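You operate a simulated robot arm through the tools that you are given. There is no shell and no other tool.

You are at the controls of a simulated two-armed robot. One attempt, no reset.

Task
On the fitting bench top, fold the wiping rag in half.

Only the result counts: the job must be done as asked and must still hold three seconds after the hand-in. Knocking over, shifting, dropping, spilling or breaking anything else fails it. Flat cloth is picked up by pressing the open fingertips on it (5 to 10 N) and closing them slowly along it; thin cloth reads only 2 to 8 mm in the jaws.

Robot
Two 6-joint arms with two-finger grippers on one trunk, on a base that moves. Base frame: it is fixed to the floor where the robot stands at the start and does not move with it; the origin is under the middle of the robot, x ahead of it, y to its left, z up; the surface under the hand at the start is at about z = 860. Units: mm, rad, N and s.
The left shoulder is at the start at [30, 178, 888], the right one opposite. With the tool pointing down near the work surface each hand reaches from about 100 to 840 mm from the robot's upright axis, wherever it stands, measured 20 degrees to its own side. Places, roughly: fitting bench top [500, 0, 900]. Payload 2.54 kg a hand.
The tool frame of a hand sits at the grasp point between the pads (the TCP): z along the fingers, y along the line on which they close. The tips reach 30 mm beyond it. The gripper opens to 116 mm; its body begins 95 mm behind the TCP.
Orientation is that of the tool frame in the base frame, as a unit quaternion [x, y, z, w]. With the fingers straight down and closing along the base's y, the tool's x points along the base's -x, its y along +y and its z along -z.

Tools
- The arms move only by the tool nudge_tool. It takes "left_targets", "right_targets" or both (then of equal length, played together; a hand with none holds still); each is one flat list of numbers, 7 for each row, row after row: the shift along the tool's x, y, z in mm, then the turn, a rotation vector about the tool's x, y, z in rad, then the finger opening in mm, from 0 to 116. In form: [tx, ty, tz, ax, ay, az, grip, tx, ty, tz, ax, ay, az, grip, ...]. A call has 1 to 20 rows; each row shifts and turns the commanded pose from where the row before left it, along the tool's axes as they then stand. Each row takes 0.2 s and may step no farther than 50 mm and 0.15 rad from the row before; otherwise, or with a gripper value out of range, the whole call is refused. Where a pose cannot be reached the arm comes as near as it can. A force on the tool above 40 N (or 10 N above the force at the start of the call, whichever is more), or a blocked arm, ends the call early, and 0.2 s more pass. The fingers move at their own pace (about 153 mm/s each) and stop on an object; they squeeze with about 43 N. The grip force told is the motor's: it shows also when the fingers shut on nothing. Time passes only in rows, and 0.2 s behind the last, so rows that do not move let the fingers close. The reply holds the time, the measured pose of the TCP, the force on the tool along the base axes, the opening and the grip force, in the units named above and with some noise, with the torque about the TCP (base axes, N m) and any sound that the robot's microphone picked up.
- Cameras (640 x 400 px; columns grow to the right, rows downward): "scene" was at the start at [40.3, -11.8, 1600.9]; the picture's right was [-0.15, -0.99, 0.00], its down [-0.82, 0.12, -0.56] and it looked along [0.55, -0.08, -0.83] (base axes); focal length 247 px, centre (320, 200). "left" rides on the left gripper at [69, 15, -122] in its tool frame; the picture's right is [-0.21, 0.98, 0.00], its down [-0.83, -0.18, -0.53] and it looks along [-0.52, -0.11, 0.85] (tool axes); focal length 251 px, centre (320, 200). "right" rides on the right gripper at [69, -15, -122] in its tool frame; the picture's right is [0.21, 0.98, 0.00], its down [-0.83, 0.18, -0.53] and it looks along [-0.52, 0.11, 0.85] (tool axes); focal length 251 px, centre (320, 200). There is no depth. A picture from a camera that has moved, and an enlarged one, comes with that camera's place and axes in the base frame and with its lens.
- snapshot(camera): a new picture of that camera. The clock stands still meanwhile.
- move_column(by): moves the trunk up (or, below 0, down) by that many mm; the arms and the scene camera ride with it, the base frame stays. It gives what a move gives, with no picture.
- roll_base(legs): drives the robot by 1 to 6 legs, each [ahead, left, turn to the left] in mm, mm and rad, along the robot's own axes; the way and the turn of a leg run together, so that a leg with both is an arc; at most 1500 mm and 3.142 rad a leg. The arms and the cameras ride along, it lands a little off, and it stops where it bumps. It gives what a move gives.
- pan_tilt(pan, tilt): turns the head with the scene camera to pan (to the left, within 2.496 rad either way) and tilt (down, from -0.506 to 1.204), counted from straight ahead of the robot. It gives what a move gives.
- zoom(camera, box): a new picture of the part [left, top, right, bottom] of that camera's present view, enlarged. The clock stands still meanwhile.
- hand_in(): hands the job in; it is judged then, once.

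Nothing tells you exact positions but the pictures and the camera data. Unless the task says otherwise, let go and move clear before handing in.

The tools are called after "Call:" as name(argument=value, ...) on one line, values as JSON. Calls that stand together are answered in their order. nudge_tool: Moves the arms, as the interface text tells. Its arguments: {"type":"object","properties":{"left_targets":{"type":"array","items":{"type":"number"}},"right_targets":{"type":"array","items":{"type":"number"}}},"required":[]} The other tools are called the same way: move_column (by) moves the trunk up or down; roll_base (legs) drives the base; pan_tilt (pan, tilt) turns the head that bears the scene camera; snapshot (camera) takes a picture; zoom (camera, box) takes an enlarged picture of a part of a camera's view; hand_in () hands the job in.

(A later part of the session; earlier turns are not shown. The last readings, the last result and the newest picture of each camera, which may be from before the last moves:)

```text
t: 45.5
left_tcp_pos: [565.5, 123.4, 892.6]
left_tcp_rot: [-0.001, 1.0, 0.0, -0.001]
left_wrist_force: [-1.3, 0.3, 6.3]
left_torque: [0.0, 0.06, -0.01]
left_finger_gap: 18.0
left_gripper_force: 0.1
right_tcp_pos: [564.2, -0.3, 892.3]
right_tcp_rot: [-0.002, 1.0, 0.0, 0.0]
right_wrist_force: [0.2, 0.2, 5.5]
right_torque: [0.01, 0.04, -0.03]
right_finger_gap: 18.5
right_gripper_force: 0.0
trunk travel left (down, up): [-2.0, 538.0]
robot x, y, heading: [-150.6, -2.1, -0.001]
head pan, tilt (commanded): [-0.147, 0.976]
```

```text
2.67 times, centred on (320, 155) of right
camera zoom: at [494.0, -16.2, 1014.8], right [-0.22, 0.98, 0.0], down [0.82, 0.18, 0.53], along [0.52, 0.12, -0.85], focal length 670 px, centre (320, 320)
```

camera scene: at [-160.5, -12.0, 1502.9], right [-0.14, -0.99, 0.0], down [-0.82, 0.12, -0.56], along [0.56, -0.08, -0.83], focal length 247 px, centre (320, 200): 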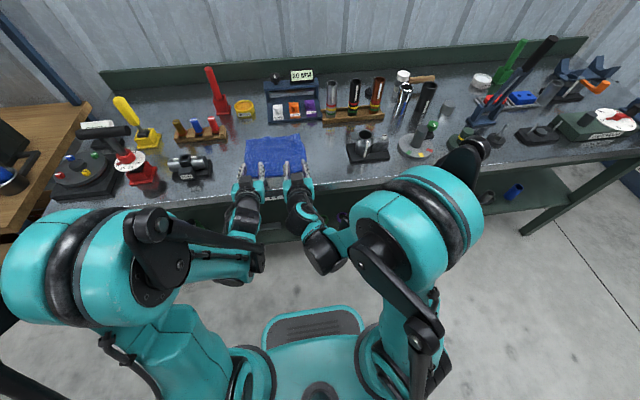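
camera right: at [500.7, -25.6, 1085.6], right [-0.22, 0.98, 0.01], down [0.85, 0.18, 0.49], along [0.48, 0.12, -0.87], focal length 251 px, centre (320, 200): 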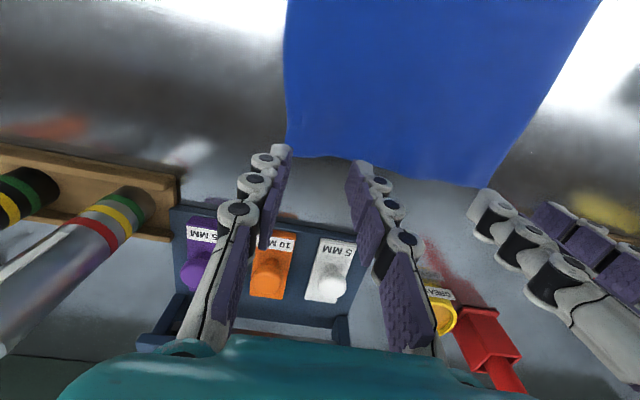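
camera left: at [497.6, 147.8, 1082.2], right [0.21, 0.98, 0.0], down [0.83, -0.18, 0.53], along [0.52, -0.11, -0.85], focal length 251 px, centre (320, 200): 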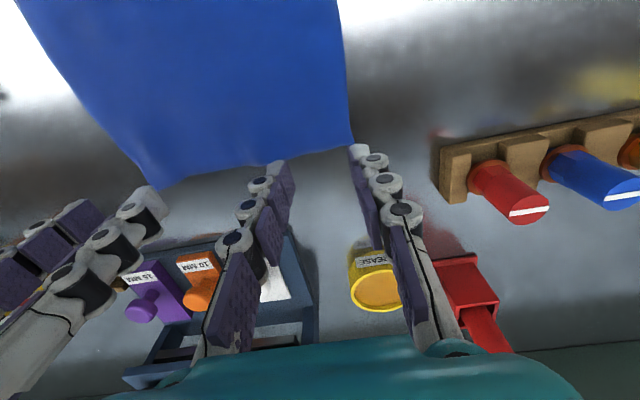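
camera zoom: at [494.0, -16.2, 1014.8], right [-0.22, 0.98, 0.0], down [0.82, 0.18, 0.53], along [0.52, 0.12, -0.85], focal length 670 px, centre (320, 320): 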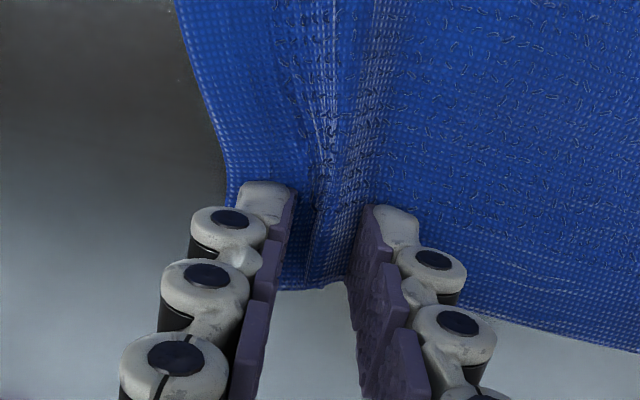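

Good, tall ridges have formed on both sides. I'm closing all the way.

Call:
nudge_tool(left_targets=[0, -0.4, 0, 0, 0, 0, 16, 0, -0.4, 0, 0, 0, 0, 13, 0, -0.4, 0, 0, 0, 0, 10, 0, -0.4, 0, 0, 0, 0, 7, 0, -0.4, 0, 0, 0, 0, 4, 0, -0.4, 0, 0, 0, 0, 1, 0, 0, 0, 0, 0, 0, 0, 0, 0, 0, 0, 0, 0, 0], right_targets=[0, 0.4, 0, 0, 0, 0, 16, 0, 0.4, 0, 0, 0, 0, 13, 0, 0.4, 0, 0, 0, 0, 10, 0, 0.4, 0, 0, 0, 0, 7, 0, 0.4, 0, 0, 0, 0, 4, 0, 0.4, 0, 0, 0, 0, 1, 0, 0, 0, 0, 0, 0, 0, 0, 0, 0, 0, 0, 0, 0])

Call:
zoom(camera="left", box=[200, 80, 440, 230])

Call:
zoom(camera="right", box=[200, 80, 440, 230])

```text
t: 47.3
left_tcp_pos: [564.9, 121.1, 891.7]
left_tcp_rot: [-0.001, 1.0, 0.0, -0.001]
left_wrist_force: [0.9, -12.9, 6.3]
left_torque: [-0.33, -0.02, 0.0]
left_finger_gap: 5.0
left_gripper_force: 33.6
right_tcp_pos: [563.9, 2.6, 893.1]
right_tcp_rot: [-0.002, 1.0, 0.0, -0.001]
right_wrist_force: [-0.3, 11.3, 3.1]
right_torque: [0.3, 0.04, -0.02]
right_finger_gap: 3.8
right_gripper_force: 33.1
trunk travel left (down, up): [-2.0, 538.0]
robot x, y, heading: [-151.8, -1.3, 0.004]
head pan, tilt (commanded): [-0.147, 0.976]
```

```text
2.67 times, centred on (320, 155) of left
camera zoom: at [498.0, 136.3, 1015.4], right [0.21, 0.98, 0.0], down [0.83, -0.18, 0.53], along [0.52, -0.11, -0.85], focal length 670 px, centre (320, 320)
```

zoom: 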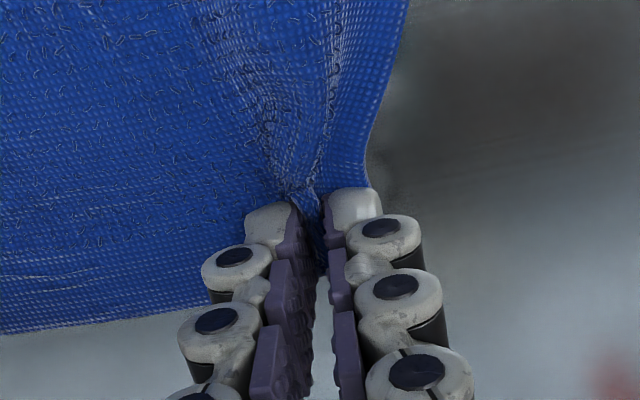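

```text
2.67 times, centred on (320, 155) of right
camera zoom: at [494.0, -13.1, 1014.8], right [-0.22, 0.98, 0.0], down [0.83, 0.18, 0.53], along [0.52, 0.12, -0.85], focal length 670 px, centre (320, 320)
```

zoom: 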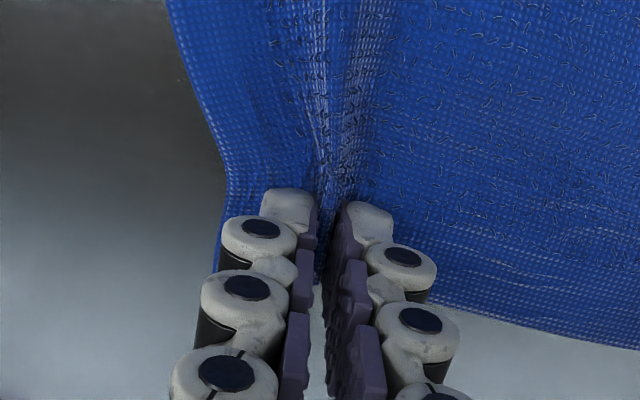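

Both jaws hold 4 to 5 mm of cloth. I start the fold arc again with gentle half-steps.

Call:
nudge_tool(left_targets=[3.3, -2, -9.2, 0, 0, 0, 0, 3.3, -1, -9.2, 0, 0, 0, 0, 5.8, -1, -9.2, 0, -0.06, 0, 0, 5.8, 0, -9.2, 0, -0.06, 0, 0, 7.2, 0, -8.4, 0, -0.07, 0, 0, 7.2, 0, -8.4, 0, -0.07, 0, 0, 7.8, 0, -7.9, 0, -0.07, 0, 0, 7.8, 0, -7.9, 0, -0.07, 0, 0, 8.7, 0, -7, 0, -0.07, 0, 0, 8.7, 0, -7, 0, -0.07, 0, 0, 0, 0, 0, 0, 0, 0, 0], right_targets=[3.3, 0, -9.2, 0, 0, 0, 0, 3.3, 0, -9.2, 0, 0, 0, 0, 5.8, 0, -9.2, 0, -0.06, 0, 0, 5.8, 0, -9.2, 0, -0.06, 0, 0, 7.2, 0, -8.4, 0, -0.07, 0, 0, 7.2, 0, -8.4, 0, -0.07, 0, 0, 7.8, 0, -7.9, 0, -0.07, 0, 0, 7.8, 0, -7.9, 0, -0.07, 0, 0, 8.7, 0, -7, 0, -0.07, 0, 0, 8.7, 0, -7, 0, -0.07, 0, 0, 0, 0, 0, 0, 0, 0, 0])

Call:
zoom(camera="scene", box=[220, 120, 380, 220])

Call:
snapshot(camera="left")

Call:
snapshot(camera="right")

```text
t: 49.7
left_tcp_pos: [491.4, 118.2, 960.0]
left_tcp_rot: [0.0, 0.964, -0.001, 0.266]
left_wrist_force: [0.6, -5.1, 0.7]
left_torque: [-0.08, -0.01, -0.02]
left_finger_gap: 4.7
left_gripper_force: 33.5
right_tcp_pos: [488.3, 1.6, 959.9]
right_tcp_rot: [-0.001, 0.964, 0.0, 0.267]
right_wrist_force: [-0.3, 4.9, 0.3]
right_torque: [0.11, 0.01, 0.07]
right_finger_gap: 4.0
right_gripper_force: 32.5
trunk travel left (down, up): [-2.0, 538.0]
robot x, y, heading: [-151.9, -2.1, 0.002]
head pan, tilt (commanded): [-0.147, 0.976]
```

```text
4.00 times, centred on (300, 170) of scene
camera zoom: at [-110.5, -11.8, 1502.8], right [-0.14, -0.99, 0.0], down [-0.82, 0.12, -0.56], along [0.55, -0.08, -0.83], focal length 989 px, centre (400, 320)
```

zoom: 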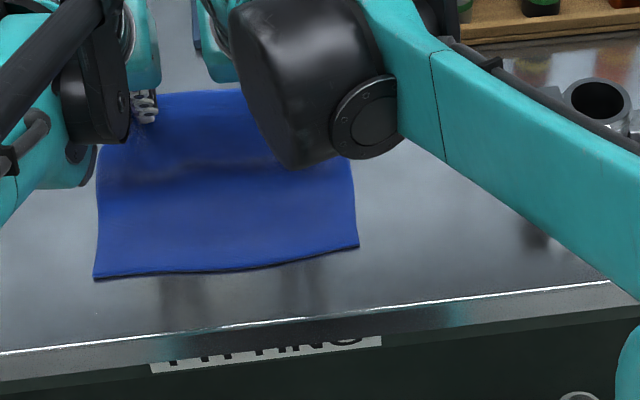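

```text
taken
camera left: at [370.1, 132.1, 1028.7], right [0.18, 0.98, 0.11], down [0.44, -0.18, 0.88], along [0.88, -0.11, -0.46], focal length 251 px, centre (320, 200)
```

left: 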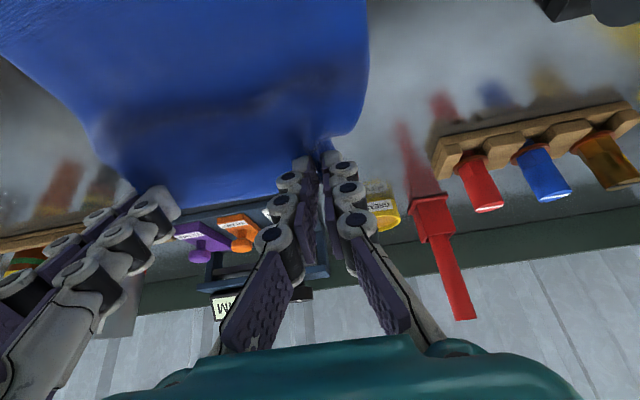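

```text
taken
camera right: at [365.6, -14.0, 1028.8], right [-0.19, 0.98, -0.11], down [0.43, 0.18, 0.88], along [0.88, 0.12, -0.46], focal length 251 px, centre (320, 200)
```

right: 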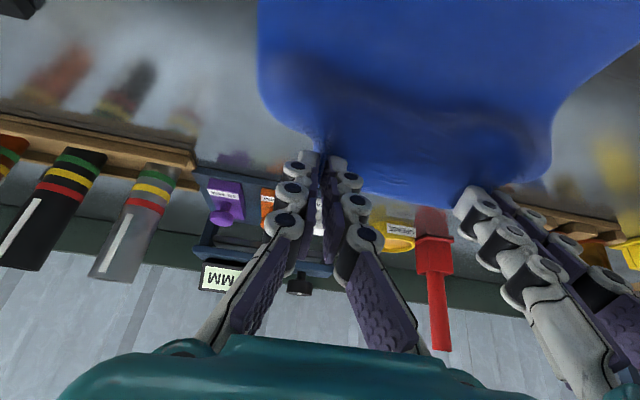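

Holding well, with the near edge still in place. I'm continuing over the top with more tilt.

Call:
nudge_tool(left_targets=[9.5, -1, -6.2, 0, -0.07, 0, 0, 9.5, 0, -6.2, 0, -0.07, 0, 0, 10.2, 0, -5.1, 0, -0.07, 0, 0, 10.2, 0, -5.1, 0, -0.07, 0, 0, 10.8, 0, -4.1, 0, -0.07, 0, 0, 10.8, 0, -4.1, 0, -0.07, 0, 0, 0, 0, 0, 0, 0, 0, 0], right_targets=[9.5, 1, -6.2, 0, -0.07, 0, 0, 9.5, 0, -6.2, 0, -0.07, 0, 0, 10.2, 0, -5.1, 0, -0.07, 0, 0, 10.2, 0, -5.1, 0, -0.07, 0, 0, 10.8, 0, -4.1, 0, -0.07, 0, 0, 10.8, 0, -4.1, 0, -0.07, 0, 0, 0, 0, 0, 0, 0, 0, 0])

Call:
snapshot(camera="scene")

Call:
snapshot(camera="left")

```text
t: 51.3
left_tcp_pos: [423.0, 116.8, 942.9]
left_tcp_rot: [0.0, 0.887, 0.0, 0.461]
left_wrist_force: [-0.4, -4.4, 1.0]
left_torque: [-0.04, 0.02, -0.08]
left_finger_gap: 4.3
left_gripper_force: 33.1
right_tcp_pos: [421.5, 2.2, 942.4]
right_tcp_rot: [-0.001, 0.887, 0.001, 0.462]
right_wrist_force: [0.0, 4.1, -0.4]
right_torque: [0.03, 0.01, 0.03]
right_finger_gap: 4.0
right_gripper_force: 32.7
trunk travel left (down, up): [-2.0, 538.0]
robot x, y, heading: [-153.4, 3.0, 0.006]
head pan, tilt (commanded): [-0.147, 0.976]
```

```text
taken
camera scene: at [-110.9, -11.8, 1502.9], right [-0.14, -0.99, 0.0], down [-0.82, 0.12, -0.56], along [0.55, -0.08, -0.83], focal length 247 px, centre (320, 200)
```

scene: 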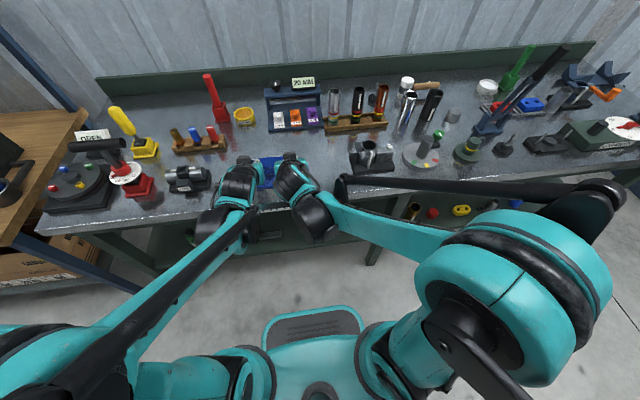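

```text
taken
camera left: at [285.6, 131.3, 956.7], right [0.12, 0.98, 0.18], down [0.04, -0.18, 0.98], along [0.99, -0.11, -0.06], focal length 251 px, centre (320, 200)
```

left: 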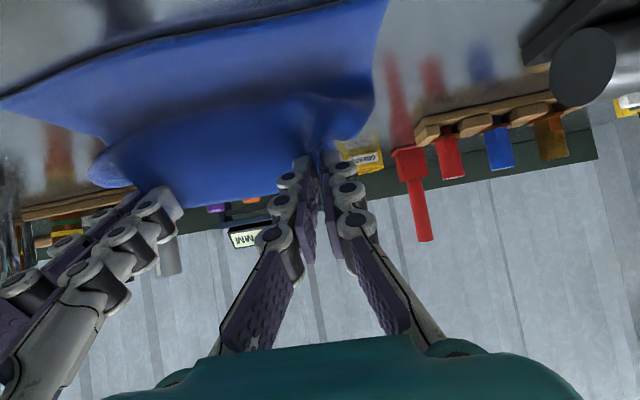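

Call:
nudge_tool(left_targets=[9.4, 0, -3.8, 0, -0.06, 0, 0, 9.4, 0, -3.3, 0, -0.06, 0, 0, 0, 0, 0, 0, 0, 0, 0], right_targets=[9.4, 0, -3.8, 0, -0.06, 0, 0, 9.4, 0, -3.3, 0, -0.06, 0, 0, 0, 0, 0, 0, 0, 0, 0])

Call:
zoom(camera="scene", box=[200, 120, 360, 220])

```text
t: 52.1
left_tcp_pos: [406.1, 117.0, 930.9]
left_tcp_rot: [-0.001, 0.859, 0.0, 0.512]
left_wrist_force: [1.3, -3.3, 0.6]
left_torque: [-0.05, 0.02, -0.07]
left_finger_gap: 4.7
left_gripper_force: 33.1
right_tcp_pos: [403.1, 1.4, 930.4]
right_tcp_rot: [-0.002, 0.857, 0.001, 0.515]
right_wrist_force: [-0.1, 3.8, 0.0]
right_torque: [0.01, 0.0, 0.06]
right_finger_gap: 4.1
right_gripper_force: 33.8
trunk travel left (down, up): [-2.0, 538.0]
robot x, y, heading: [-150.7, -4.8, 0.0]
head pan, tilt (commanded): [-0.147, 0.976]
```

```text
4.00 times, centred on (280, 170) of scene
camera zoom: at [-111.1, -11.8, 1502.9], right [-0.14, -0.99, 0.0], down [-0.82, 0.12, -0.56], along [0.56, -0.08, -0.83], focal length 989 px, centre (480, 320)
```

zoom: 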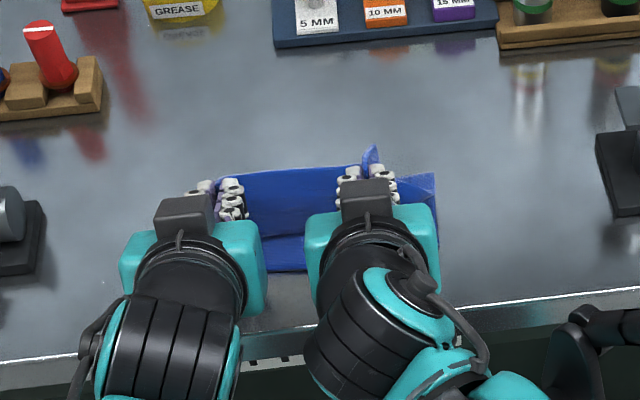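

Call:
nudge_tool(left_targets=[10.7, 0, -1.9, 0, -0.05, 0, 0, 10.7, 0, -1.4, 0, -0.05, 0, 0, 0, 0, 0, 0, 0, 0, 0], right_targets=[10.7, 0, -1.9, 0, -0.05, 0, 0, 10.7, 0, -1.4, 0, -0.05, 0, 0, 0, 0, 0, 0, 0, 0, 0])

Call:
zoom(camera="scene", box=[200, 120, 360, 220])

Call:
snapshot(camera="right")

```text
t: 52.9
left_tcp_pos: [393.7, 116.6, 911.6]
left_tcp_rot: [-0.002, 0.831, 0.001, 0.556]
left_wrist_force: [0.9, -4.4, 0.2]
left_torque: [-0.07, -0.01, -0.08]
left_finger_gap: 4.4
left_gripper_force: 33.2
right_tcp_pos: [392.5, 1.6, 911.9]
right_tcp_rot: [-0.002, 0.831, 0.002, 0.557]
right_wrist_force: [-0.3, 3.5, -0.1]
right_torque: [0.05, 0.0, 0.06]
right_finger_gap: 3.9
right_gripper_force: 32.9
trunk travel left (down, up): [-2.0, 538.0]
robot x, y, heading: [-151.9, -1.4, 0.003]
head pan, tilt (commanded): [-0.147, 0.976]
```

```text
4.00 times, centred on (280, 170) of scene
camera zoom: at [-111.2, -11.8, 1502.9], right [-0.14, -0.99, 0.0], down [-0.82, 0.12, -0.56], along [0.56, -0.08, -0.83], focal length 989 px, centre (480, 320)
```

zoom: 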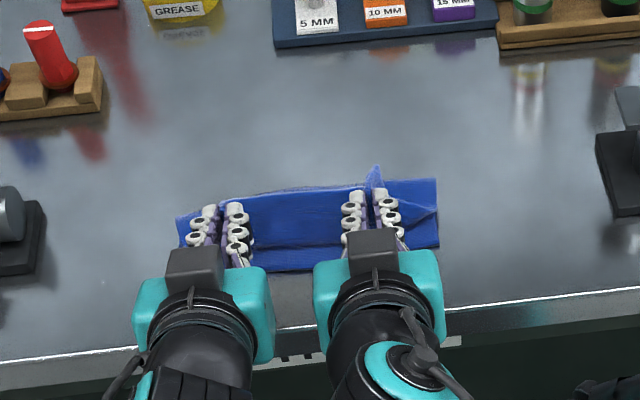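

```text
taken
camera right: at [253.5, -14.1, 895.5], right [-0.08, 0.98, -0.2], down [-0.18, 0.18, 0.97], along [0.98, 0.12, 0.16], focal length 251 px, centre (320, 200)
```

right: 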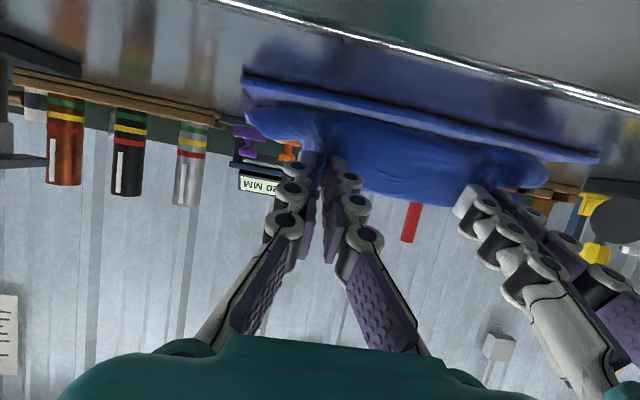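

The fold is forming well and the steep tilt keeps the edge turning over properly. I go lower towards the near edge.

Call:
nudge_tool(left_targets=[9.3, 0, -1.6, 0, -0.03, 0, 0, 9.3, 0, -1.5, 0, -0.02, 0, 0, 0, 0, 0, 0, 0, 0, 0], right_targets=[9.3, 0, -1.6, 0, -0.03, 0, 0, 9.3, 0, -1.5, 0, -0.02, 0, 0, 0, 0, 0, 0, 0, 0, 0])

Call:
zoom(camera="scene", box=[220, 140, 332, 210])

Call:
snapshot(camera="left")

```text
t: 53.7
left_tcp_pos: [384.2, 115.9, 897.7]
left_tcp_rot: [-0.001, 0.817, 0.001, 0.577]
left_wrist_force: [-1.0, -1.3, 6.9]
left_torque: [-0.02, -0.12, -0.03]
left_finger_gap: 4.4
left_gripper_force: 33.2
right_tcp_pos: [382.4, 2.3, 897.6]
right_tcp_rot: [-0.001, 0.817, 0.001, 0.577]
right_wrist_force: [-0.6, 2.9, 4.1]
right_torque: [0.05, -0.07, 0.03]
right_finger_gap: 4.0
right_gripper_force: 33.1
trunk travel left (down, up): [-2.0, 538.0]
robot x, y, heading: [-148.9, -0.3, 0.003]
head pan, tilt (commanded): [-0.147, 0.976]
```

```text
5.71 times, centred on (276, 175) of scene
camera zoom: at [-112.1, -11.7, 1503.0], right [-0.14, -0.99, 0.0], down [-0.82, 0.12, -0.56], along [0.56, -0.08, -0.83], focal length 1413 px, centre (571, 343)
```

zoom: 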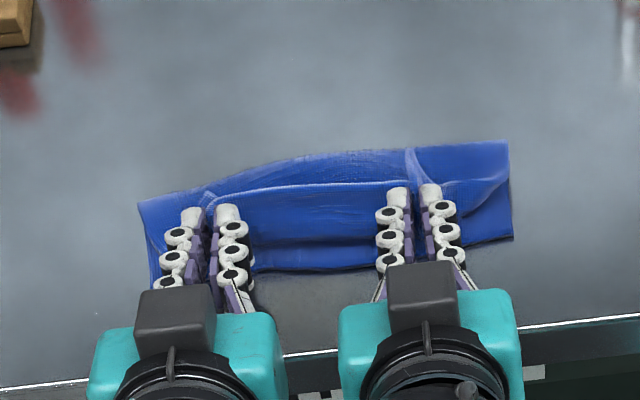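

```text
taken
camera left: at [248.6, 130.4, 873.9], right [0.07, 0.98, 0.2], down [-0.22, -0.18, 0.96], along [0.97, -0.11, 0.21], focal length 251 px, centre (320, 200)
```

left: 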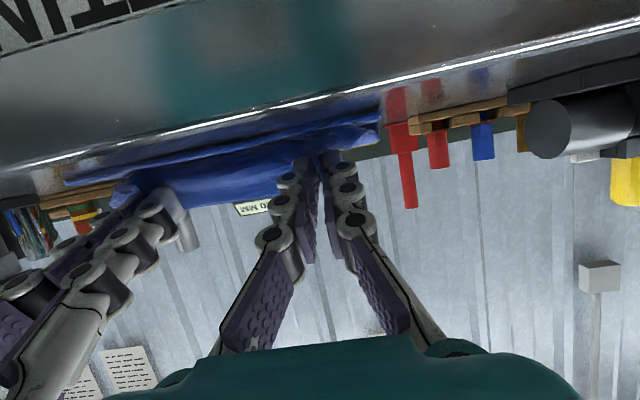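

The held edge is down over the near edge and touching lightly, at 4 to 7 N. I press a little lower and towards the edge to lay it flatter before letting go.

Call:
nudge_tool(left_targets=[3.3, 0, -1, 0, 0, 0, 0, 3.3, 0, -1, 0, 0, 0, 0, 0, 0, 0, 0, 0, 0, 0], right_targets=[3.3, 0, -1, 0, 0, 0, 0, 3.3, 0, -1, 0, 0, 0, 0, 0, 0, 0, 0, 0, 0, 0])

Call:
zoom(camera="scene", box=[220, 140, 332, 210])

```text
t: 54.5
left_tcp_pos: [380.4, 115.0, 892.3]
left_tcp_rot: [-0.002, 0.817, 0.002, 0.576]
left_wrist_force: [2.7, -2.0, 16.1]
left_torque: [0.02, -0.39, -0.01]
left_finger_gap: 4.5
left_gripper_force: 33.1
right_tcp_pos: [379.4, 2.2, 892.1]
right_tcp_rot: [-0.001, 0.817, 0.001, 0.577]
right_wrist_force: [0.3, 1.6, 0.8]
right_torque: [0.0, 0.0, -0.01]
right_finger_gap: 3.8
right_gripper_force: 32.5
trunk travel left (down, up): [-2.0, 538.0]
robot x, y, heading: [-150.3, -0.8, -0.0]
head pan, tilt (commanded): [-0.147, 0.976]
```

```text
5.71 times, centred on (276, 175) of scene
camera zoom: at [-112.2, -12.3, 1503.0], right [-0.14, -0.99, 0.0], down [-0.82, 0.12, -0.56], along [0.56, -0.08, -0.83], focal length 1413 px, centre (571, 343)
```

zoom: 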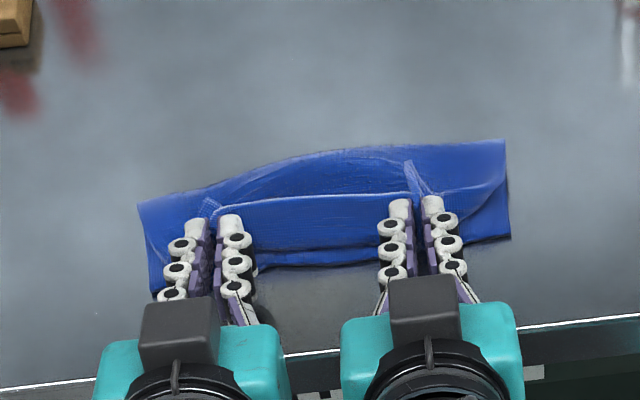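

The picture shows the crease was drawn towards me, because the cloth curls around under the fingers and uses up length. By geometry the grip should sit about 22 mm further away, so I move the hands back out a bit.

Call:
nudge_tool(left_targets=[-5, 0, 0, 0, 0, 0, 0, -3, 0, 5, 0, 0, 0, 0, -3, 0, 5, 0, 0, 0, 0, -2.5, 0, 5, 0, 0, 0, 0, -2, 0, 3, 0, 0, 0, 0, 0, 0, 0, 0, 0, 0, 0], right_targets=[-5, 0, 0, 0, 0, 0, 0, -3, 0, 5, 0, 0, 0, 0, -3, 0, 5, 0, 0, 0, 0, -2.5, 0, 5, 0, 0, 0, 0, -2, 0, 3, 0, 0, 0, 0, 0, 0, 0, 0, 0, 0, 0])

Call:
zoom(camera="scene", box=[220, 140, 332, 210])

Call:
snapshot(camera="left")

Call:
snapshot(camera="right")

```text
t: 55.9
left_tcp_pos: [403.8, 117.2, 898.6]
left_tcp_rot: [-0.001, 0.818, 0.001, 0.575]
left_wrist_force: [0.6, -3.5, 1.2]
left_torque: [-0.04, -0.02, -0.07]
left_finger_gap: 4.5
left_gripper_force: 33.0
right_tcp_pos: [401.3, 2.5, 902.5]
right_tcp_rot: [-0.002, 0.817, 0.001, 0.577]
right_wrist_force: [-0.2, 3.9, -0.1]
right_torque: [0.01, -0.04, 0.05]
right_finger_gap: 4.1
right_gripper_force: 31.9
trunk travel left (down, up): [-2.0, 538.0]
robot x, y, heading: [-152.4, 2.7, 0.006]
head pan, tilt (commanded): [-0.147, 0.976]
```

```text
5.71 times, centred on (276, 175) of scene
camera zoom: at [-111.3, -11.8, 1502.9], right [-0.14, -0.99, 0.0], down [-0.82, 0.12, -0.56], along [0.56, -0.08, -0.83], focal length 1413 px, centre (571, 343)
```

zoom: 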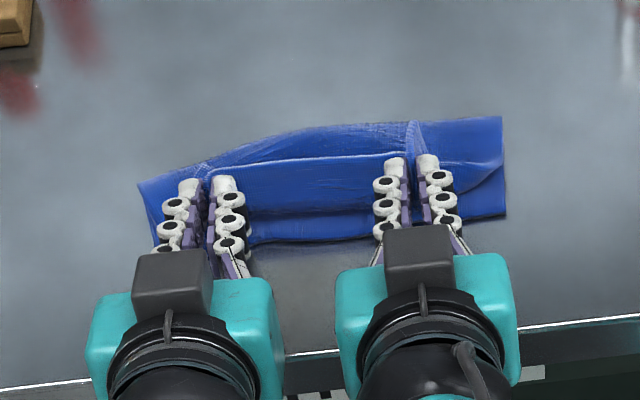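

```text
taken
camera left: at [267.2, 131.1, 877.2], right [0.07, 0.98, 0.2], down [-0.22, -0.18, 0.96], along [0.97, -0.11, 0.21], focal length 251 px, centre (320, 200)
```

left: 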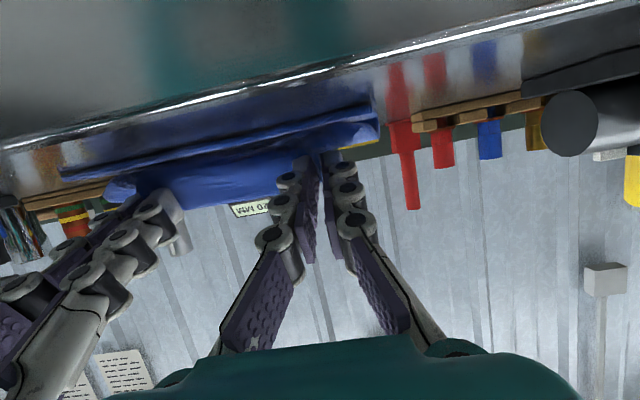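

```text
taken
camera right: at [263.2, -13.2, 877.3], right [-0.07, 0.98, -0.2], down [-0.23, 0.18, 0.96], along [0.97, 0.12, 0.21], focal length 251 px, centre (320, 200)
```

right: 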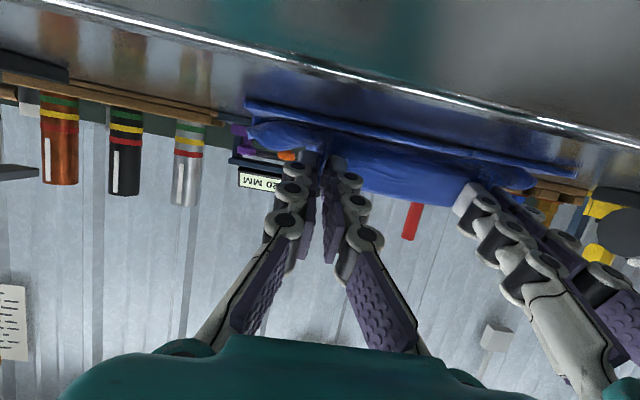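

The whole cloth slid about 20 mm outward with the fingers, which is harmless, but the crease is still too close to the near edge. I'll lift the held edge back up over the middle to reset the fold line, then come down again on a shorter arc.

Call:
nudge_tool(left_targets=[-10.3, 0, -1.1, 0, 0, 0, 0, -10.3, 0, -1.1, 0, 0, 0, 0, -9.6, 0, 4.5, 0, 0, 0, 0, -9.6, 0, 4.5, 0, 0, 0, 0, -9.1, 0, 7.3, 0, 0, 0, 0, -9.1, 0, 7.3, 0, 0, 0, 0, -7.2, 0, 8, 0, 0, 0, 0, -7.2, 0, 8, 0, 0, 0, 0, -3.1, 0, 8.5, 0, 0, 0, 0, -3.1, 0, 8.5, 0, 0, 0, 0, 0, 0, 0, 0, 0, 0, 0], right_targets=[-10.3, 0, -1.1, 0, 0, 0, 0, -10.3, 0, -1.1, 0, 0, 0, 0, -9.6, 0, 4.5, 0, 0, 0, 0, -9.6, 0, 4.5, 0, 0, 0, 0, -9.1, 0, 7.3, 0, 0, 0, 0, -9.1, 0, 7.3, 0, 0, 0, 0, -7.2, 0, 8, 0, 0, 0, 0, -7.2, 0, 8, 0, 0, 0, 0, -3.1, 0, 8.5, 0, 0, 0, 0, -3.1, 0, 8.5, 0, 0, 0, 0, 0, 0, 0, 0, 0, 0, 0])

Call:
zoom(camera="scene", box=[220, 140, 332, 210])

Call:
snapshot(camera="left")

Call:
snapshot(camera="right")

```text
t: 58.3
left_tcp_pos: [481.0, 117.1, 956.1]
left_tcp_rot: [0.0, 0.818, 0.0, 0.576]
left_wrist_force: [0.2, -3.4, -0.1]
left_torque: [-0.05, 0.01, -0.07]
left_finger_gap: 4.4
left_gripper_force: 33.1
right_tcp_pos: [478.1, 1.9, 954.7]
right_tcp_rot: [-0.001, 0.817, 0.0, 0.576]
right_wrist_force: [-1.5, 4.1, 0.5]
right_torque: [0.03, -0.03, 0.06]
right_finger_gap: 3.3
right_gripper_force: 33.2
trunk travel left (down, up): [-2.0, 538.0]
robot x, y, heading: [-148.7, -2.4, 0.004]
head pan, tilt (commanded): [-0.147, 0.976]
```

```text
5.71 times, centred on (276, 175) of scene
camera zoom: at [-111.2, -11.7, 1502.9], right [-0.14, -0.99, 0.0], down [-0.82, 0.12, -0.56], along [0.56, -0.08, -0.83], focal length 1413 px, centre (571, 343)
```

zoom: 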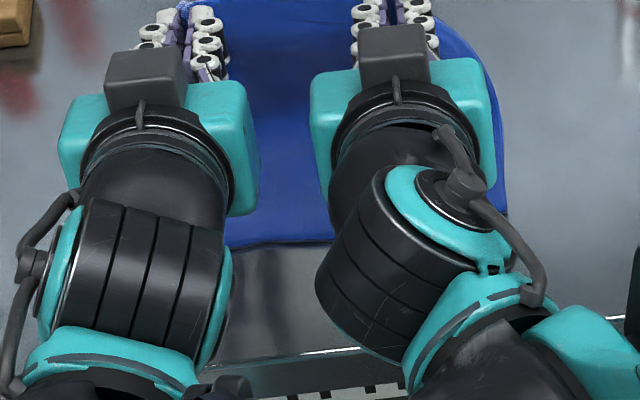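

```text
taken
camera left: at [344.7, 131.5, 932.1], right [0.07, 0.98, 0.2], down [-0.22, -0.18, 0.96], along [0.97, -0.11, 0.21], focal length 251 px, centre (320, 200)
```

left: 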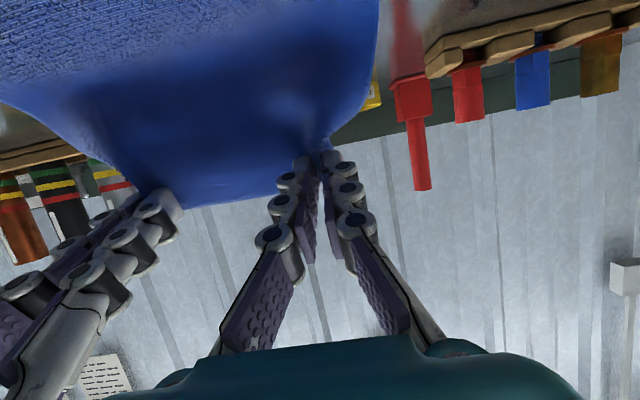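

```text
taken
camera right: at [341.2, -12.8, 931.9], right [-0.08, 0.98, -0.2], down [-0.23, 0.18, 0.96], along [0.97, 0.12, 0.21], focal length 251 px, centre (320, 200)
```

right: 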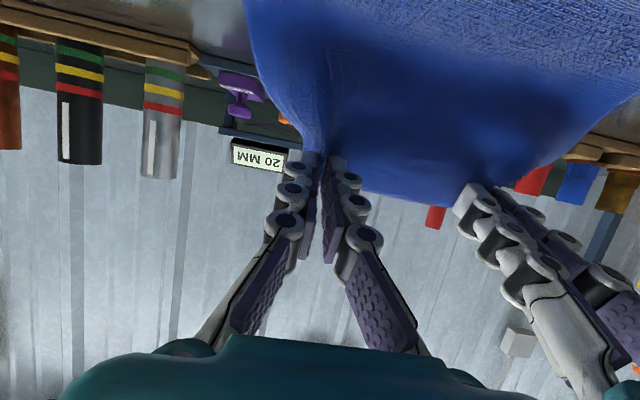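

The wall is standing again with the fold line reset to about x≈501, and the near edge is at about 407. I bring the held edge down on a shorter arc now.

Call:
nudge_tool(left_targets=[6.8, 0, -7, 0, 0, 0, 0, 6.8, 0, -7, 0, 0, 0, 0, 11.9, 0, -6.3, 0, 0, 0, 0, 11.9, 0, -6.3, 0, 0, 0, 0, 11.5, 0, -3.8, 0, 0, 0, 0, 11.5, 0, -3.8, 0, 0, 0, 0, 0, 0, 0, 0, 0, 0, 0], right_targets=[6.8, 0, -7, 0, 0, 0, 0, 6.8, 0, -7, 0, 0, 0, 0, 11.9, 0, -6.3, 0, 0, 0, 0, 11.9, 0, -6.3, 0, 0, 0, 0, 11.5, 0, -3.8, 0, 0, 0, 0, 11.5, 0, -3.8, 0, 0, 0, 0, 0, 0, 0, 0, 0, 0, 0])

Call:
zoom(camera="scene", box=[220, 130, 332, 200])

Call:
snapshot(camera="left")

Call:
snapshot(camera="right")

```text
t: 59.9
left_tcp_pos: [429.0, 115.2, 910.7]
left_tcp_rot: [-0.001, 0.818, 0.001, 0.576]
left_wrist_force: [-0.3, -1.6, 0.3]
left_torque: [0.0, 0.03, -0.03]
left_finger_gap: 4.5
left_gripper_force: 33.2
right_tcp_pos: [427.0, 2.6, 910.7]
right_tcp_rot: [-0.002, 0.817, 0.001, 0.577]
right_wrist_force: [0.8, 1.9, -1.9]
right_torque: [0.0, 0.07, -0.03]
right_finger_gap: 5.1
right_gripper_force: 33.7
trunk travel left (down, up): [-2.0, 538.0]
robot x, y, heading: [-150.9, -0.3, 0.003]
head pan, tilt (commanded): [-0.147, 0.976]
```

```text
5.71 times, centred on (276, 165) of scene
camera zoom: at [-111.1, -11.7, 1502.9], right [-0.14, -0.99, 0.0], down [-0.82, 0.12, -0.56], along [0.56, -0.08, -0.83], focal length 1413 px, centre (571, 400)
```

zoom: 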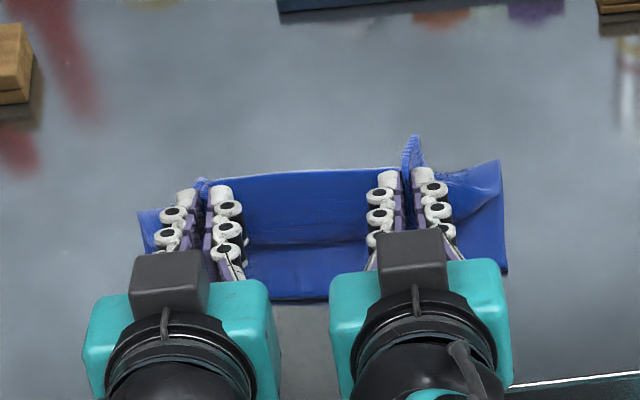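

```text
taken
camera left: at [292.6, 130.4, 887.9], right [0.07, 0.98, 0.2], down [-0.22, -0.18, 0.96], along [0.97, -0.11, 0.21], focal length 251 px, centre (320, 200)
```

left: 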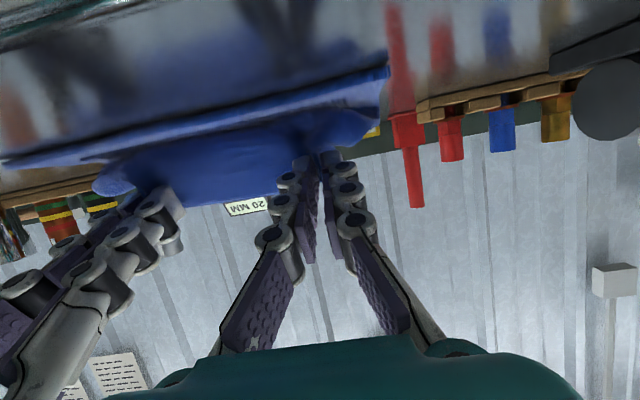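

```text
taken
camera right: at [288.4, -13.0, 886.8], right [-0.07, 0.98, -0.2], down [-0.23, 0.18, 0.96], along [0.97, 0.12, 0.21], focal length 251 px, centre (320, 200)
```

right: 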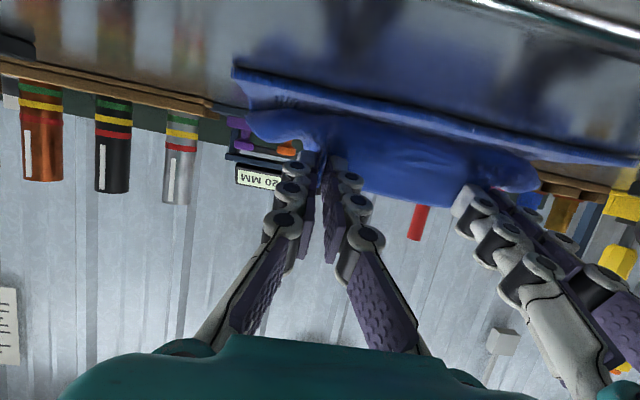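

The crease now sits about 88 mm from the near edge on the right, close to half. I try a bit more tilt in place so the edge leans towards me before release.

Call:
nudge_tool(left_targets=[2.1, 0, 0.1, 0, -0.06, 0, 0, 1.3, 0, 0.1, 0, -0.06, 0, 0, 0, 0, 0, 0, 0, 0, 0], right_targets=[2.1, 0, 0.1, 0, -0.06, 0, 0, 1.3, 0, 0.1, 0, -0.06, 0, 0, 0, 0, 0, 0, 0, 0, 0])

```text
t: 60.7
left_tcp_pos: [427.0, 116.0, 906.6]
left_tcp_rot: [-0.001, 0.782, 0.001, 0.624]
left_wrist_force: [-0.3, -3.5, -0.4]
left_torque: [-0.03, 0.02, -0.07]
left_finger_gap: 4.3
left_gripper_force: 33.2
right_tcp_pos: [425.4, 2.0, 907.3]
right_tcp_rot: [-0.002, 0.78, 0.001, 0.625]
right_wrist_force: [-1.1, 2.9, -0.5]
right_torque: [0.02, -0.02, 0.07]
right_finger_gap: 4.0
right_gripper_force: 35.5
trunk travel left (down, up): [-2.0, 538.0]
robot x, y, heading: [-153.6, -3.3, 0.006]
head pan, tilt (commanded): [-0.147, 0.976]
```

Steeper tilt is reached without trouble. I lower to the release height.

Call:
nudge_tool(left_targets=[4.1, 0, -1.5, 0, 0, 0, 0, 4.1, 0, -1.5, 0, 0, 0, 0, 4, 0, -1.4, 0, 0, 0, 0, 0, 0, 0, 0, 0, 0, 0], right_targets=[4.1, 0, -1.5, 0, 0, 0, 0, 4.1, 0, -1.5, 0, 0, 0, 0, 4, 0, -1.4, 0, 0, 0, 0, 0, 0, 0, 0, 0, 0, 0])

Call:
zoom(camera="scene", box=[220, 130, 332, 200])

Call:
snapshot(camera="right")

```text
t: 61.7
left_tcp_pos: [426.8, 116.2, 904.9]
left_tcp_rot: [0.0, 0.782, 0.0, 0.623]
left_wrist_force: [0.4, -2.4, 0.2]
left_torque: [-0.03, -0.01, -0.1]
left_finger_gap: 4.3
left_gripper_force: 33.7
left hand out of reach, approached as far as the arm can: row 2, 3
right_tcp_pos: [418.8, 3.1, 895.7]
right_tcp_rot: [-0.002, 0.78, 0.001, 0.626]
right_wrist_force: [-0.6, 2.1, 4.1]
right_torque: [0.04, -0.1, 0.11]
right_finger_gap: 3.2
right_gripper_force: 30.5
trunk travel left (down, up): [-2.0, 538.0]
robot x, y, heading: [-154.0, 1.7, 0.001]
head pan, tilt (commanded): [-0.147, 0.976]
```

```text
5.71 times, centred on (276, 165) of scene
camera zoom: at [-111.5, -11.8, 1502.9], right [-0.14, -0.99, 0.0], down [-0.82, 0.12, -0.56], along [0.56, -0.08, -0.83], focal length 1413 px, centre (571, 400)
```

zoom: 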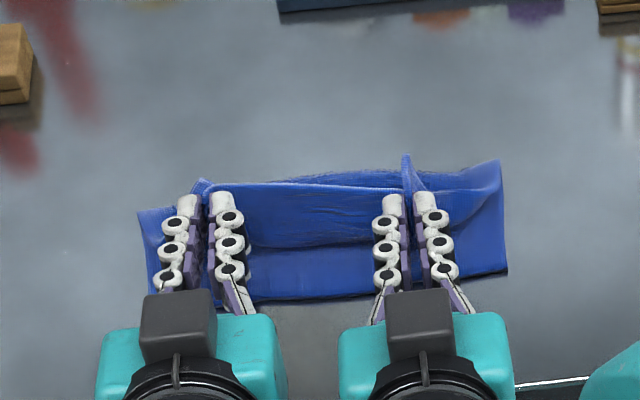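

```text
taken
camera right: at [284.3, -12.8, 856.4], right [-0.05, 0.98, -0.21], down [-0.34, 0.18, 0.92], along [0.94, 0.12, 0.32], focal length 251 px, centre (320, 200)
```

right: 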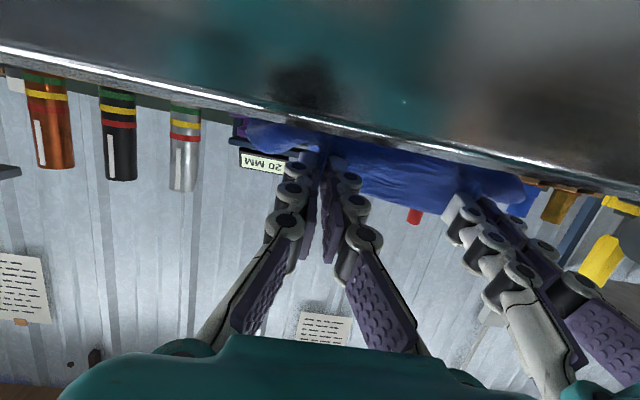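

The left arm reached its tilt limit slightly high, so I back its tilt off a little and bring it down level with the right.

Call:
nudge_tool(left_targets=[4.2, 0, -2.4, 0, 0.06, 0, 0, 4.2, 0, -2.4, 0, 0.05, 0, 0, 0, 0, 0, 0, 0, 0, 0])

Call:
zoom(camera="scene", box=[220, 130, 332, 200])

```text
t: 62.5
left_tcp_pos: [419.3, 115.6, 898.0]
left_tcp_rot: [0.0, 0.815, 0.0, 0.58]
left_wrist_force: [0.4, -3.2, 0.7]
left_torque: [-0.03, -0.04, -0.09]
left_finger_gap: 4.5
left_gripper_force: 33.1
right_tcp_pos: [418.7, 2.8, 896.7]
right_tcp_rot: [-0.001, 0.781, 0.001, 0.625]
right_wrist_force: [-0.7, 2.9, 2.0]
right_torque: [0.02, 0.0, 0.05]
right_finger_gap: 4.1
right_gripper_force: 31.5
trunk travel left (down, up): [-2.0, 538.0]
robot x, y, heading: [-149.5, -2.1, 0.001]
head pan, tilt (commanded): [-0.147, 0.976]
```

```text
5.71 times, centred on (276, 165) of scene
camera zoom: at [-111.4, -11.8, 1502.9], right [-0.14, -0.99, 0.0], down [-0.82, 0.12, -0.56], along [0.56, -0.08, -0.83], focal length 1413 px, centre (571, 400)
```

zoom: 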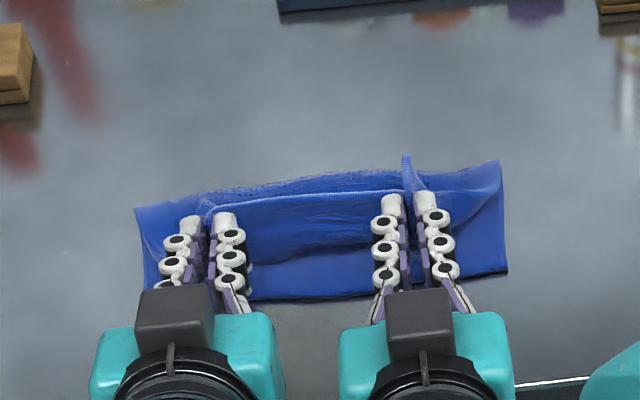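

Level now. I open slowly, letting the ridges relax, and look before withdrawing.

Call:
nudge_tool(left_targets=[0, 0, 0, 0, 0, 0, 6, 0, 0, 0, 0, 0, 0, 10, 0, 0, 0, 0, 0, 0, 14, 0, 0, 0, 0, 0, 0, 18, 0, 0, 0, 0, 0, 0, 22, 0, 0, 0, 0, 0, 0, 26, 0, 0, 0, 0, 0, 0, 30, 0, 0, 0, 0, 0, 0, 30], right_targets=[0, 0, 0, 0, 0, 0, 6, 0, 0, 0, 0, 0, 0, 10, 0, 0, 0, 0, 0, 0, 14, 0, 0, 0, 0, 0, 0, 18, 0, 0, 0, 0, 0, 0, 22, 0, 0, 0, 0, 0, 0, 26, 0, 0, 0, 0, 0, 0, 30, 0, 0, 0, 0, 0, 0, 30])

Call:
zoom(camera="scene", box=[220, 130, 332, 200])

Call:
snapshot(camera="right")

Call:
snapshot(camera="left")

```text
t: 64.3
left_tcp_pos: [420.2, 115.5, 898.9]
left_tcp_rot: [-0.001, 0.815, 0.001, 0.58]
left_wrist_force: [0.2, -0.3, 0.1]
left_torque: [0.01, -0.03, 0.01]
left_finger_gap: 30.1
left_gripper_force: 0.0
right_tcp_pos: [419.9, 3.2, 896.2]
right_tcp_rot: [-0.002, 0.781, 0.001, 0.625]
right_wrist_force: [-0.1, -0.9, -0.6]
right_torque: [0.02, -0.01, -0.03]
right_finger_gap: 30.0
right_gripper_force: 0.1
trunk travel left (down, up): [-2.0, 538.0]
robot x, y, heading: [-153.2, -4.2, 0.002]
head pan, tilt (commanded): [-0.147, 0.976]
```

```text
5.71 times, centred on (276, 165) of scene
camera zoom: at [-111.1, -11.8, 1502.9], right [-0.14, -0.99, 0.0], down [-0.82, 0.12, -0.56], along [0.56, -0.08, -0.83], focal length 1413 px, centre (571, 400)
```

zoom: 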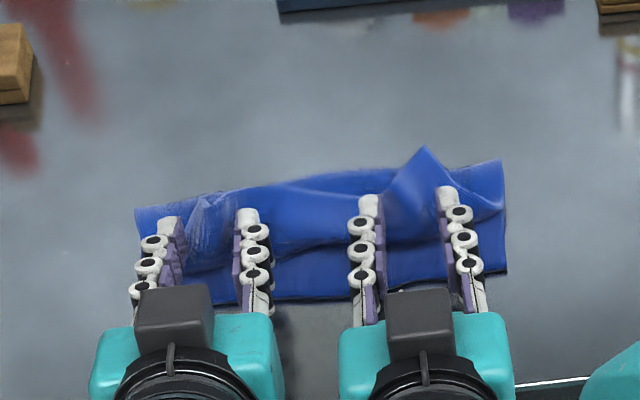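

```text
taken
camera right: at [284.6, -12.8, 856.3], right [-0.05, 0.98, -0.21], down [-0.34, 0.18, 0.92], along [0.94, 0.12, 0.32], focal length 251 px, centre (320, 200)
```

right: 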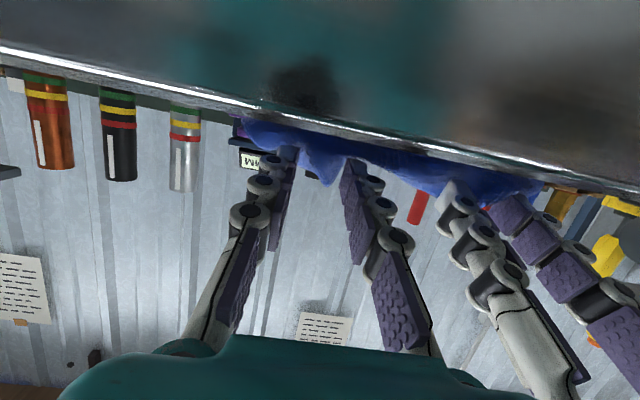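

```text
taken
camera left: at [283.6, 130.7, 874.3], right [0.07, 0.98, 0.2], down [-0.23, -0.18, 0.96], along [0.97, -0.11, 0.22], focal length 251 px, centre (320, 200)
```

left: 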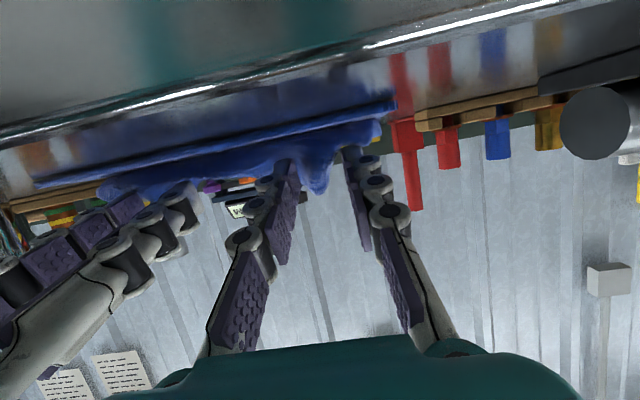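

The grips are released. I withdraw both hands straight back and up, then look.

Call:
nudge_tool(left_targets=[0, 0, -15, 0, 0, 0, 30, 0, 0, -25, 0, 0, 0, 30, 0, 0, -30, 0, 0, 0, 30, -30, 0, -10, 0, 0.1, 0, 30, -30, 0, 0, 0, 0.14, 0, 30, 0, 0, 0, 0, 0, 0, 30], right_targets=[0, 0, -15, 0, 0, 0, 30, 0, 0, -25, 0, 0, 0, 30, 0, 0, -30, 0, 0, 0, 30, -30, 0, -10, 0, 0.1, 0, 30, -30, 0, 0, 0, 0.14, 0, 30, 0, 0, 0, 0, 0, 0, 30])

Call:
snapshot(camera="scene")

Call:
zoom(camera="scene", box=[220, 130, 332, 200])

```text
t: 65.7
left_tcp_pos: [366.4, 114.8, 980.4]
left_tcp_rot: [-0.001, 0.878, 0.0, 0.478]
left_wrist_force: [-0.7, -0.1, 0.3]
left_torque: [-0.01, -0.01, -0.02]
left_finger_gap: 30.0
left_gripper_force: 0.1
right_tcp_pos: [356.6, 4.0, 974.3]
right_tcp_rot: [0.0, 0.851, -0.001, 0.526]
right_wrist_force: [-0.2, -0.7, 0.5]
right_torque: [0.02, -0.01, -0.03]
right_finger_gap: 29.8
right_gripper_force: 0.2
right hand out of reach, approached as far as the arm can: row 3
trunk travel left (down, up): [-2.0, 538.0]
robot x, y, heading: [-152.0, -2.3, 0.002]
head pan, tilt (commanded): [-0.147, 0.976]
```

```text
taken
camera scene: at [-111.4, -11.8, 1502.8], right [-0.14, -0.99, 0.0], down [-0.82, 0.12, -0.56], along [0.56, -0.08, -0.83], focal length 247 px, centre (320, 200)
```

scene: 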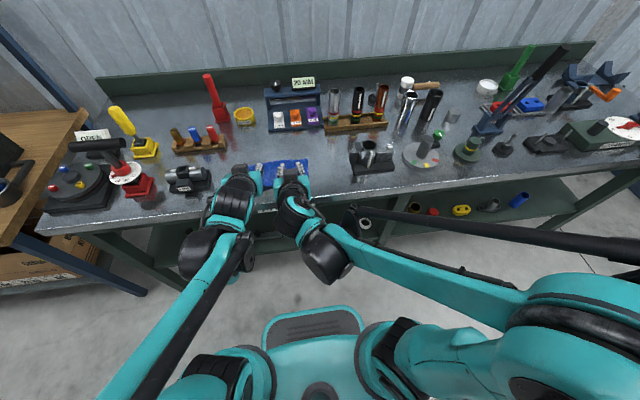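

```text
5.71 times, centred on (276, 165) of scene
camera zoom: at [-111.4, -11.8, 1502.8], right [-0.14, -0.99, 0.0], down [-0.82, 0.12, -0.56], along [0.56, -0.08, -0.83], focal length 1413 px, centre (571, 400)
```

zoom: 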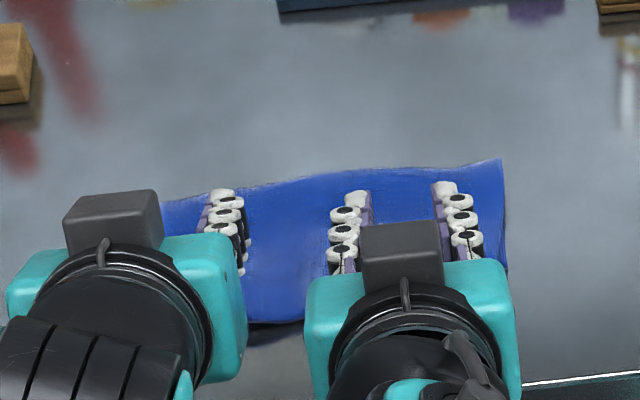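

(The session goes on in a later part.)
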